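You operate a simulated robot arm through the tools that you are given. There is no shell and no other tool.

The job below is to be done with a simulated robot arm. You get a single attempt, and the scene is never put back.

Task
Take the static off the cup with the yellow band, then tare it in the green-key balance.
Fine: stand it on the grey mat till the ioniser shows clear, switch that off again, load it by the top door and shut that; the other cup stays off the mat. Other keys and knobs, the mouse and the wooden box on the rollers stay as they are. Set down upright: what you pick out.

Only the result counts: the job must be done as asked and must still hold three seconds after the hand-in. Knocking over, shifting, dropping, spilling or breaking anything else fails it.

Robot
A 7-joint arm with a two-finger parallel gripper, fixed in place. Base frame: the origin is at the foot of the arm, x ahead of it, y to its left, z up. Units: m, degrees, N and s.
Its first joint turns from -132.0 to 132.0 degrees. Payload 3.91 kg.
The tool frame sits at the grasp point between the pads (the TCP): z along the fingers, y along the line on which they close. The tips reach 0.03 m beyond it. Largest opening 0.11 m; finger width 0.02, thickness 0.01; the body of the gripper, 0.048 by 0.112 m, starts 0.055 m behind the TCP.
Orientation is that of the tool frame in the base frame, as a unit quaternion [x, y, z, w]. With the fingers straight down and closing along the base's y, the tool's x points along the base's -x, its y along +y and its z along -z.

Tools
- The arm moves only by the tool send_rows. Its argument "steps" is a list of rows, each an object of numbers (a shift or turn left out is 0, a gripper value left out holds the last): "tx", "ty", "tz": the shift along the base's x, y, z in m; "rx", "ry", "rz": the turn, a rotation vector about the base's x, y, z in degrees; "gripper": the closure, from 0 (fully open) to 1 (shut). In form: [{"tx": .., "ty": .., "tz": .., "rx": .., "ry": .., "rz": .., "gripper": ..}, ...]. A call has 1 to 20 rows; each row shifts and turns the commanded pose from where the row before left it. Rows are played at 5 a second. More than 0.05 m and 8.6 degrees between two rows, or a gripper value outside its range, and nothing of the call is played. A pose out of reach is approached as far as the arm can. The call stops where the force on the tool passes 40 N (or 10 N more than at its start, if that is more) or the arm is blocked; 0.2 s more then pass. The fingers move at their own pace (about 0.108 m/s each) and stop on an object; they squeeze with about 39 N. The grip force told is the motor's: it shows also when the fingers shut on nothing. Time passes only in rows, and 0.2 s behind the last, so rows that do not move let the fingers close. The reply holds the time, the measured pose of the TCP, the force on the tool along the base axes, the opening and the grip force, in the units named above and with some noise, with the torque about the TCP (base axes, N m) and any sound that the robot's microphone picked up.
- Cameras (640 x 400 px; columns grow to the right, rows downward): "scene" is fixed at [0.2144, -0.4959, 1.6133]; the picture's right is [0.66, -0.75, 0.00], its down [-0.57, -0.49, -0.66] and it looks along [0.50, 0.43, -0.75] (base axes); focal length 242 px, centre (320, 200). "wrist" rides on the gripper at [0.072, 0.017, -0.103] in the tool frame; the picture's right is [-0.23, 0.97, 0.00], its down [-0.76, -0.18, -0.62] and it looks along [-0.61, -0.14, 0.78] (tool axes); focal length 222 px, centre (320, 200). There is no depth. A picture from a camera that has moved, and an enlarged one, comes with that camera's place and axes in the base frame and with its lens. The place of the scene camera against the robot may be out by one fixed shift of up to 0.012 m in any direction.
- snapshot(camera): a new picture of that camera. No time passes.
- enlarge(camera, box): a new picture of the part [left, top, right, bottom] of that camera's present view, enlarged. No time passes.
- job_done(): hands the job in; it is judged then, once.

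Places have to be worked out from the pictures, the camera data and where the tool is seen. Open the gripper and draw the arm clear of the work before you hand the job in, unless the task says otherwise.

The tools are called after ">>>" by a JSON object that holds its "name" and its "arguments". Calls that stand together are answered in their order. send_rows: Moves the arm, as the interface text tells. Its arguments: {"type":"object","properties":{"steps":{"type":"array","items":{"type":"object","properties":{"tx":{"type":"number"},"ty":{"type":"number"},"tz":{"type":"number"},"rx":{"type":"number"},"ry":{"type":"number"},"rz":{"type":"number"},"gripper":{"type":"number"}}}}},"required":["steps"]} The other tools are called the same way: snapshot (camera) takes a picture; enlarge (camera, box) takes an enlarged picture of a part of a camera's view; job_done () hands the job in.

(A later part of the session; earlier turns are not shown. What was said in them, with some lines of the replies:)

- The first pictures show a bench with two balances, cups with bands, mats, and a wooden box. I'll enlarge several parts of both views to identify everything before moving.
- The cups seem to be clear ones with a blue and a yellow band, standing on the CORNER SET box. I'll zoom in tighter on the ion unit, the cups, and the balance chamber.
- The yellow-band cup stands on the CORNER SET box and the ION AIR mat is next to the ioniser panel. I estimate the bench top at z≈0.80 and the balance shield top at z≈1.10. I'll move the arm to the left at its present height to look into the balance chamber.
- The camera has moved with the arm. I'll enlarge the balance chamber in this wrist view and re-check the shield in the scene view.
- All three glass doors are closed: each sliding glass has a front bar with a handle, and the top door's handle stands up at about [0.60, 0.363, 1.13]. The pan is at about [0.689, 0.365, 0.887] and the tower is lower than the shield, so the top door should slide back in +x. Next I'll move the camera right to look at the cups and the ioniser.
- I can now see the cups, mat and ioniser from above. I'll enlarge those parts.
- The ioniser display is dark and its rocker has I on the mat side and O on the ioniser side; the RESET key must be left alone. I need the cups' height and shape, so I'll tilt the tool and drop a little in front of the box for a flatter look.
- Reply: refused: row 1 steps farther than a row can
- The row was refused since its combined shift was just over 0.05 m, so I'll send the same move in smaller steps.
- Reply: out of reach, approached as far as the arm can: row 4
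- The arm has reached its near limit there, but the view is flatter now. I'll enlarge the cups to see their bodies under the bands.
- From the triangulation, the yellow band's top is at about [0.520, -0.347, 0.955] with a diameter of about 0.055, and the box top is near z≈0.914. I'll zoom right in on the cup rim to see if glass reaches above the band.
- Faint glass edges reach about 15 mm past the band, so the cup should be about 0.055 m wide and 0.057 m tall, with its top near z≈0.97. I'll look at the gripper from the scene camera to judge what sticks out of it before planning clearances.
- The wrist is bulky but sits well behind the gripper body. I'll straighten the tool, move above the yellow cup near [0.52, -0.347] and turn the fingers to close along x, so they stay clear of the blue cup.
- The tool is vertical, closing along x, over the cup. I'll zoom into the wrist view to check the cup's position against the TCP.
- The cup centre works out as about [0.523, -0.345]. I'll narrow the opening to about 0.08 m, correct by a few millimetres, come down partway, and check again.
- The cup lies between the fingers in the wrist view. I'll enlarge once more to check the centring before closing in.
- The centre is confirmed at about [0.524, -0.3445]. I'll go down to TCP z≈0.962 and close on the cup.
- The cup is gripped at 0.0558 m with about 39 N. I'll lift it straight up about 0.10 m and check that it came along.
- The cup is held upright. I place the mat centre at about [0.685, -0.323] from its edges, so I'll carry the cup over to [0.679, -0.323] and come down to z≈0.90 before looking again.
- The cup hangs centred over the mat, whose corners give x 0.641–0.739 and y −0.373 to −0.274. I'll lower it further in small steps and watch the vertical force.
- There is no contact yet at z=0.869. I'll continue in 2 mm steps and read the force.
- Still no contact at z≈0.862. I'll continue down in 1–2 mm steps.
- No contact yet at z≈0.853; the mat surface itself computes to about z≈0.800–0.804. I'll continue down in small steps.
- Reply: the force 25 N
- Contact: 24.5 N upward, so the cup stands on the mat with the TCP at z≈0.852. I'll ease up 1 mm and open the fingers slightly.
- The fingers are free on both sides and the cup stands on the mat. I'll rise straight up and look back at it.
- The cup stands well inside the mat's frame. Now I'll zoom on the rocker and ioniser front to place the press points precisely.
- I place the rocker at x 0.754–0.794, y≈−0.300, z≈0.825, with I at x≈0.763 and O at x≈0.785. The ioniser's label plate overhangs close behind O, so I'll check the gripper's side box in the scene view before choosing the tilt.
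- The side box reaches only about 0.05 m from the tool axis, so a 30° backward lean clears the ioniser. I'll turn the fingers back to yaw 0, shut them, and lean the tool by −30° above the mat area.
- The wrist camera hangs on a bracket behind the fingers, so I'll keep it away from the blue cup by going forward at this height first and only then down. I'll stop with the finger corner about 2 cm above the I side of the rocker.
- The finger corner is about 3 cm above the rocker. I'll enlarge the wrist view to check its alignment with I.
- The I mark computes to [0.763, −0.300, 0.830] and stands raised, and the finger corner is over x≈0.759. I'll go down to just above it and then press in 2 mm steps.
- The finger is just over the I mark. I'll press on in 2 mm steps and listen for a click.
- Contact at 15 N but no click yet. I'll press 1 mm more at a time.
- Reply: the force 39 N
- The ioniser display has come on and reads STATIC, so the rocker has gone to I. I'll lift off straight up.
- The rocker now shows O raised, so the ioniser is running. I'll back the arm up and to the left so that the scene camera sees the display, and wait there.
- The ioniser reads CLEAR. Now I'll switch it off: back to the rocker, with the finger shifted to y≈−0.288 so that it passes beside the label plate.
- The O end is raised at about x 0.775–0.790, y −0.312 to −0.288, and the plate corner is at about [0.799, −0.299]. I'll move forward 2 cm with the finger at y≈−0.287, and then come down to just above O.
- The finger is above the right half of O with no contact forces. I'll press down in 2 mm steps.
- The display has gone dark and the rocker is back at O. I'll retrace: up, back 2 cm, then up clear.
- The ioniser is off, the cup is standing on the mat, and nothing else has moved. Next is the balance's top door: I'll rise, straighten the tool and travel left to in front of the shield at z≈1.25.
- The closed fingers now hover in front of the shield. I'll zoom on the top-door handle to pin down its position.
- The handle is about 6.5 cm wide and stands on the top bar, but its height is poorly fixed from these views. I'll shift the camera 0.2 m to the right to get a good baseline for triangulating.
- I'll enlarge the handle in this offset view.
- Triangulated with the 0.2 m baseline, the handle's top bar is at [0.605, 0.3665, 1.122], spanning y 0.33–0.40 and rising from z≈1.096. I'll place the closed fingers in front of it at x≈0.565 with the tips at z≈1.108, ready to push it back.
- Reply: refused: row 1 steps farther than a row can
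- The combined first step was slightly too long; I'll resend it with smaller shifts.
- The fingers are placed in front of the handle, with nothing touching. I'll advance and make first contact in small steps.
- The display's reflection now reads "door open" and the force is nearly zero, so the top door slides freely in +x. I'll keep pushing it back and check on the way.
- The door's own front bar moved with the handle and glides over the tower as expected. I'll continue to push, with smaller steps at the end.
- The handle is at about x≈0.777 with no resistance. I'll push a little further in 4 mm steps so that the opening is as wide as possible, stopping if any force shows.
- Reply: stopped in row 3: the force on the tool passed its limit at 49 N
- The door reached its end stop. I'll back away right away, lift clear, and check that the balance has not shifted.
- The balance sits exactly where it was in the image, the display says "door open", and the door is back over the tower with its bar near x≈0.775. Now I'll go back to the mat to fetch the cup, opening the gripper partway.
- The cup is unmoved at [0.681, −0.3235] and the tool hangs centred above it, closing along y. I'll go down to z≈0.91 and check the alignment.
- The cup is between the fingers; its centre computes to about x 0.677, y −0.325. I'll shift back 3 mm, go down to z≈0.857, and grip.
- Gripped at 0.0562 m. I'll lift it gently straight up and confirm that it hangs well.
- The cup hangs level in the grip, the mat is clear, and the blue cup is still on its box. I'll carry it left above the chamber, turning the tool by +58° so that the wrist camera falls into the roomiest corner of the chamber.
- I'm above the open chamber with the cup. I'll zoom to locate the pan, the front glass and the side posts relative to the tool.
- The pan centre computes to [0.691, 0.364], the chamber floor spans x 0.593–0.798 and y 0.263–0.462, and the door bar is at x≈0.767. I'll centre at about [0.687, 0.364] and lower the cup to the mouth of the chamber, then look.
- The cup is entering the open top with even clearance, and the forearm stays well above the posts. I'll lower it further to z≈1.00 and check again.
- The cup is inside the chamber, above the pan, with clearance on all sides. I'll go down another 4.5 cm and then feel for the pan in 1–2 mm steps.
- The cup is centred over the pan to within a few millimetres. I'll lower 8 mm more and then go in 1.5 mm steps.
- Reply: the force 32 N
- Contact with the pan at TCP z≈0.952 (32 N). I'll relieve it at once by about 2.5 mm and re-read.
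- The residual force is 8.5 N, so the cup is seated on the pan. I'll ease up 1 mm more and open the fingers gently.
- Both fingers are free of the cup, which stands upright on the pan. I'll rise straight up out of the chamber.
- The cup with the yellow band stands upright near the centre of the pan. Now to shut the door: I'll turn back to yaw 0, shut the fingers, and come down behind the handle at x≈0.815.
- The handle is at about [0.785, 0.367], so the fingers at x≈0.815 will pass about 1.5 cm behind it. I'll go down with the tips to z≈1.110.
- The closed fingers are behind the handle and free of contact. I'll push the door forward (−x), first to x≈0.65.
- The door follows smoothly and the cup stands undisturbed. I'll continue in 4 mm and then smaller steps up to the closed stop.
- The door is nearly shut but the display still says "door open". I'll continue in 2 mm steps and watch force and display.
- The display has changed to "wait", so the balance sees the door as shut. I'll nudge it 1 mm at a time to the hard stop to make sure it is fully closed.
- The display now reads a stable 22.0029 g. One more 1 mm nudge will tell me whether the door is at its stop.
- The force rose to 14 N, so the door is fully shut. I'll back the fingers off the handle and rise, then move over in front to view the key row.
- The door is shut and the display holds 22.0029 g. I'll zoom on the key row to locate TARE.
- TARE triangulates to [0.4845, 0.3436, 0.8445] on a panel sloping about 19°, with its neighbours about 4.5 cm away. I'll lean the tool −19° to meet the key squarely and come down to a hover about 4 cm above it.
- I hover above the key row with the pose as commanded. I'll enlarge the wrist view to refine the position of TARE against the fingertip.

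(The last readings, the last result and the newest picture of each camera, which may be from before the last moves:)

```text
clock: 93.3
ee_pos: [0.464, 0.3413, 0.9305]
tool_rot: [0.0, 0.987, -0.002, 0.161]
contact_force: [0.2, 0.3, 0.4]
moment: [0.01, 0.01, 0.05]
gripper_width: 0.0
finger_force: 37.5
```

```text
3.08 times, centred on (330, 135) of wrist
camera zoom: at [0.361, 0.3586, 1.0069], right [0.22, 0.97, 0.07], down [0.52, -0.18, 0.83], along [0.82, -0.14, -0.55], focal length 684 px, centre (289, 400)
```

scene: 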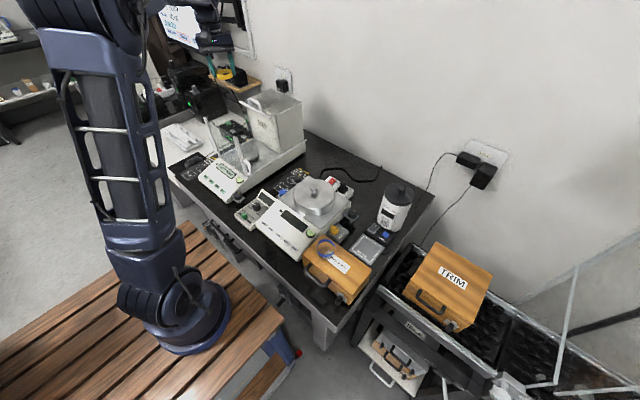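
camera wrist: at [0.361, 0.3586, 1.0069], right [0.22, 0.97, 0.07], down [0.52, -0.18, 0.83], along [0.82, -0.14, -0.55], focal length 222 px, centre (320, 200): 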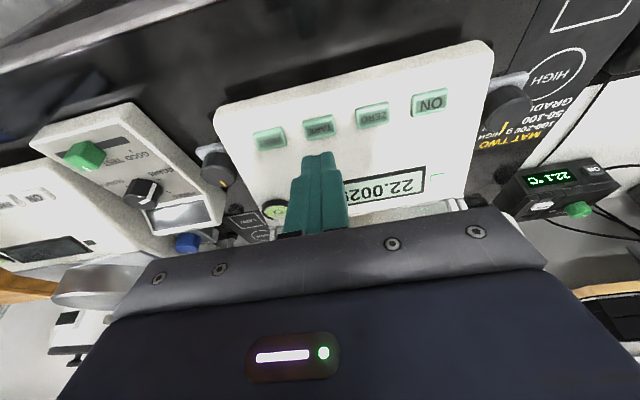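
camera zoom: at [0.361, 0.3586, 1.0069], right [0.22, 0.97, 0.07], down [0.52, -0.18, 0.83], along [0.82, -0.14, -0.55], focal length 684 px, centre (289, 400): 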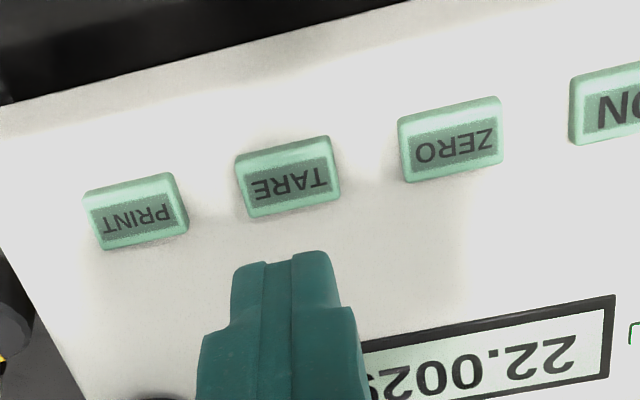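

TARE's face centre averages to about [0.486, 0.3425, 0.848]. I'll move the tip to about 1 cm above it and verify the alignment.

>>> {"name": "send_rows", "arguments": {"steps": [{"tx": 0.005, "ty": 0.0012, "tz": -0.024}, {"tx": 0.0045, "tz": -0.018}, {"tz": 0}]}}

>>> {"name": "enlarge", "arguments": {"camera": "wrist", "box": [230, 70, 430, 200]}}

>>> {"name": "enlarge", "arguments": {"camera": "scene", "box": [190, 145, 270, 205]}}

```text
clock: 94.1
ee_pos: [0.4737, 0.3433, 0.8896]
tool_rot: [0.001, 0.987, -0.001, 0.162]
contact_force: [0.5, 0.4, -0.5]
moment: [-0.01, -0.01, -0.01]
gripper_width: 0.0001
finger_force: 37.7
```

```text
3.08 times, centred on (330, 135) of wrist
camera zoom: at [0.3705, 0.3604, 0.965], right [0.22, 0.97, 0.07], down [0.52, -0.18, 0.83], along [0.82, -0.14, -0.55], focal length 684 px, centre (289, 400)
```

zoom: 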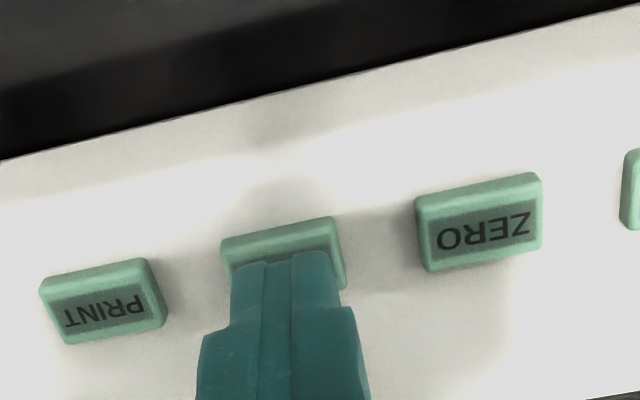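

```text
6.67 times, centred on (230, 175) of scene
camera zoom: at [0.2144, -0.4959, 1.6133], right [0.66, -0.75, 0.0], down [-0.57, -0.49, -0.66], along [0.5, 0.43, -0.75], focal length 1614 px, centre (920, 367)
```

zoom: 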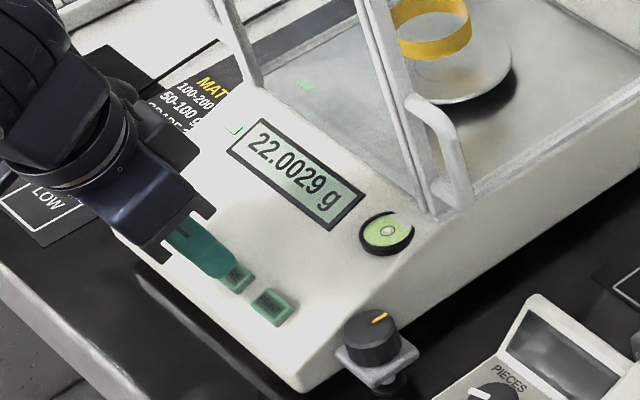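

The fingertip is centred on TARE, about 1 cm from it. I'll close in along the tool axis, then press in small steps watching the display.

>>> {"name": "send_rows", "arguments": {"steps": [{"tx": 0.0012, "tz": -0.0038}, {"tx": 0.001, "tz": -0.0028}, {"tx": 0.0006, "tz": -0.0019}, {"tz": 0}]}}

>>> {"name": "enlarge", "arguments": {"camera": "scene", "box": [190, 145, 270, 205]}}

```text
clock: 95.1
ee_pos: [0.4757, 0.3433, 0.8793]
tool_rot: [0.0, 0.987, -0.001, 0.162]
contact_force: [-0.6, 0.4, 1.0]
moment: [0.03, 0.01, -0.01]
gripper_width: 0.0001
finger_force: 37.9
heard: click
```

```text
6.67 times, centred on (230, 175) of scene
camera zoom: at [0.2144, -0.4959, 1.6133], right [0.66, -0.75, 0.0], down [-0.57, -0.49, -0.66], along [0.5, 0.43, -0.75], focal length 1614 px, centre (920, 367)
```

zoom: 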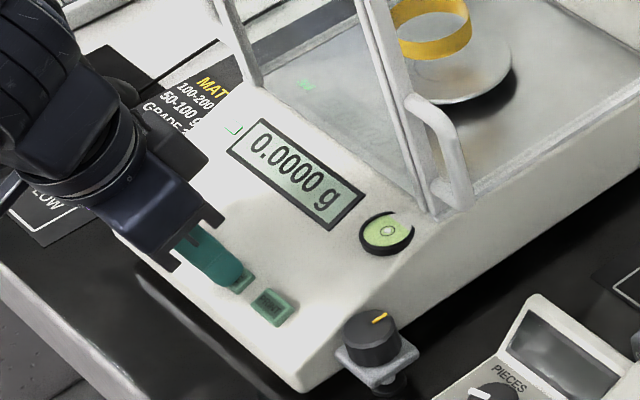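

A click was heard and the display reads 0.0000 g: the cup is tared. I'll back off along the tool axis and rise clear.

>>> {"name": "send_rows", "arguments": {"steps": [{"tx": -0.0015, "tz": 0.0045}, {"tx": -0.004, "tz": 0.012}, {"tz": 0.03}, {"tz": 0.04}, {"tz": 0.045}, {"tz": 0.045}, {"tz": 0.045, "ry": 6.5}, {"tz": 0.045, "ry": 6.5}, {"tz": 0.045, "ry": 6}, {"tz": 0.04}, {"ty": -0.045}, {"ty": -0.045}, {"ty": -0.045, "gripper": 0.0}, {"ty": -0.045}, {"ty": -0.045}, {"tz": 0}]}}

>>> {"name": "snapshot", "arguments": {"camera": "scene"}}

>>> {"name": "enlarge", "arguments": {"camera": "scene", "box": [180, 90, 300, 210]}}

>>> {"name": "enlarge", "arguments": {"camera": "scene", "box": [220, 160, 440, 310]}}

>>> {"name": "snapshot", "arguments": {"camera": "wrist"}}

```text
clock: 98.5
ee_pos: [0.4711, 0.1181, 1.2298]
tool_rot: [0.0, 1.0, -0.002, -0.003]
contact_force: [-0.2, -0.2, 1.2]
moment: [-0.03, 0.0, 0.02]
gripper_width: 0.1103
finger_force: 0.1
```

```text
taken
```

scene: 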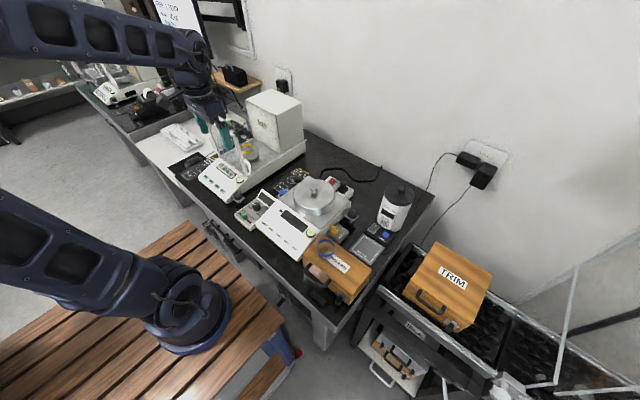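

```text
3.33 times, centred on (240, 150) of scene
camera zoom: at [0.2144, -0.4959, 1.6133], right [0.66, -0.75, 0.0], down [-0.57, -0.49, -0.66], along [0.5, 0.43, -0.75], focal length 807 px, centre (587, 367)
```

zoom: 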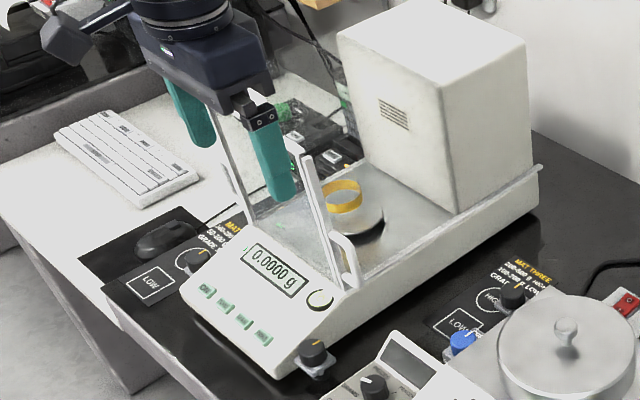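

```text
2.67 times, centred on (330, 235) of scene
camera zoom: at [0.2144, -0.4959, 1.6133], right [0.66, -0.75, 0.0], down [-0.57, -0.49, -0.66], along [0.5, 0.43, -0.75], focal length 645 px, centre (293, 107)
```

zoom: 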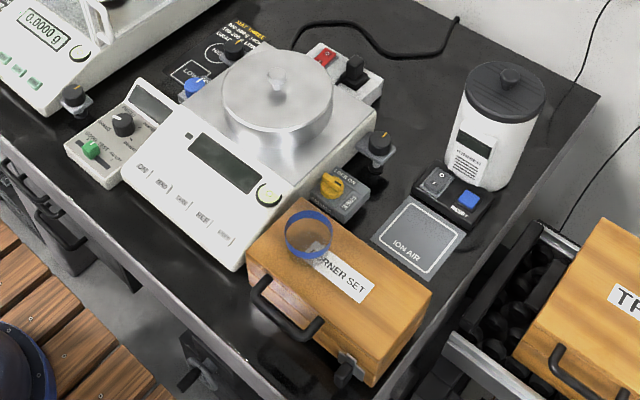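

```text
taken
camera wrist: at [0.398, 0.1351, 1.3348], right [0.23, 0.97, 0.0], down [0.77, -0.18, 0.62], along [0.6, -0.14, -0.79], focal length 222 px, centre (320, 200)
```

wrist: 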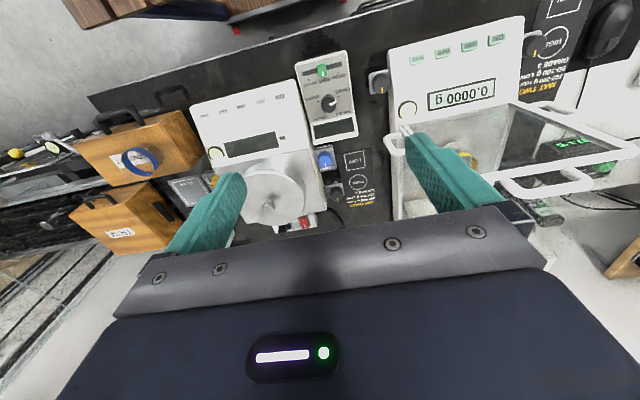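

The display shows 0.0000 g, the door is shut, the ioniser is dark with its rocker at O, and the blue cup and the other items are unchanged. I'll raise the arm a bit more, wait a moment, and confirm that the readings hold.

>>> {"name": "send_rows", "arguments": {"steps": [{"tz": 0.04}, {"tz": 0.04}, {"tz": 0.03}, {"tz": 0}, {"tz": 0}, {"tz": 0}, {"tz": 0}, {"tz": 0}, {"tz": 0}, {"tz": 0}]}}

>>> {"name": "enlarge", "arguments": {"camera": "scene", "box": [185, 95, 285, 205]}}

>>> {"name": "enlarge", "arguments": {"camera": "scene", "box": [310, 175, 420, 285]}}

>>> {"name": "enlarge", "arguments": {"camera": "wrist", "box": [360, 0, 640, 200]}}

```text
clock: 100.7
ee_pos: [0.4705, 0.1175, 1.3403]
tool_rot: [0.0, 1.0, -0.001, -0.003]
contact_force: [0.3, 0.4, -0.2]
moment: [0.02, -0.01, -0.05]
gripper_width: 0.1102
finger_force: 0.0
```

```text
3.64 times, centred on (235, 150) of scene
camera zoom: at [0.2144, -0.4959, 1.6133], right [0.66, -0.75, 0.0], down [-0.57, -0.49, -0.66], along [0.5, 0.43, -0.75], focal length 880 px, centre (629, 382)
```

zoom: 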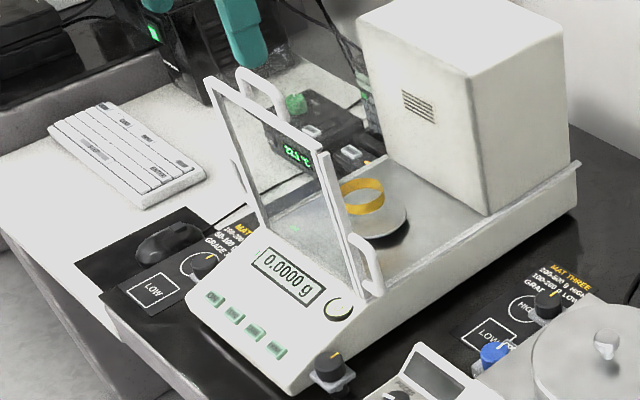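

```text
3.64 times, centred on (365, 230) of scene
camera zoom: at [0.2144, -0.4959, 1.6133], right [0.66, -0.75, 0.0], down [-0.57, -0.49, -0.66], along [0.5, 0.43, -0.75], focal length 880 px, centre (156, 91)
```

zoom: 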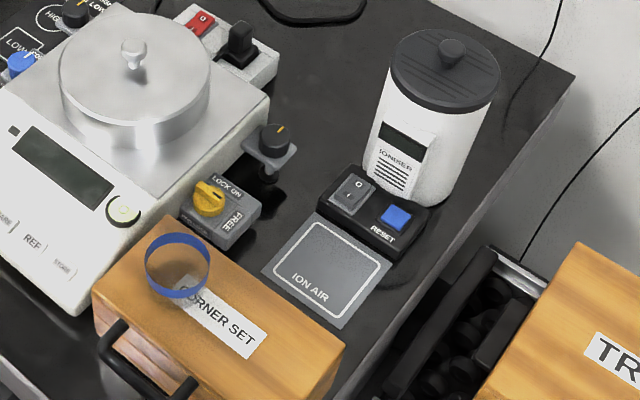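

```text
2.00 times, centred on (500, 100) of wrist
camera zoom: at [0.3978, 0.1347, 1.446], right [0.23, 0.97, 0.0], down [0.77, -0.18, 0.62], along [0.6, -0.14, -0.79], focal length 444 px, centre (-40, 400)
```

zoom: 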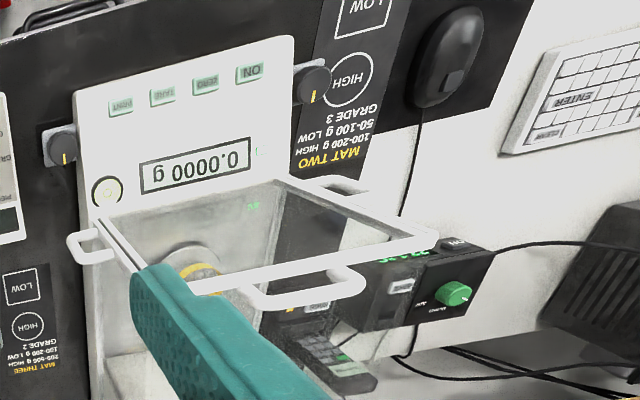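

Everything holds. The cup is upright on the pan behind a shut top door with the display stable at 0.0000 g. The ioniser is off, the blue cup is still on its box, and the arm is clear with the gripper open, so I'm handing the job in.

>>> {"name": "job_done", "arguments": {}}

```text
The job is handed in.
```

The job is done and handed in: the yellow-band cup is free of static and tared in the green-key balance. At my last check before handing in, the display held at 0.0000 g.

- **Static:** the cup stood on the grey mat until the ioniser read CLEAR. I then switched the ioniser off and its display went dark.
- **Balance:** the cup stands upright near the centre of the pan, loaded through the top door. The door is shut against its stop. It read 22.0029 g before I pressed TARE.
- **Everything else:** the blue-band cup never left its box. In the last pictures, the other keys and knobs, the mouse and the wooden box on the rollers looked as they did at the start.

While sliding the top door open I hit its end stop at about 49 N. The balance had not moved in the pictures taken straight after. The cup also met the pan at about 32 N as I set it down, before I eased off.

The arm is raised clear with the gripper open.
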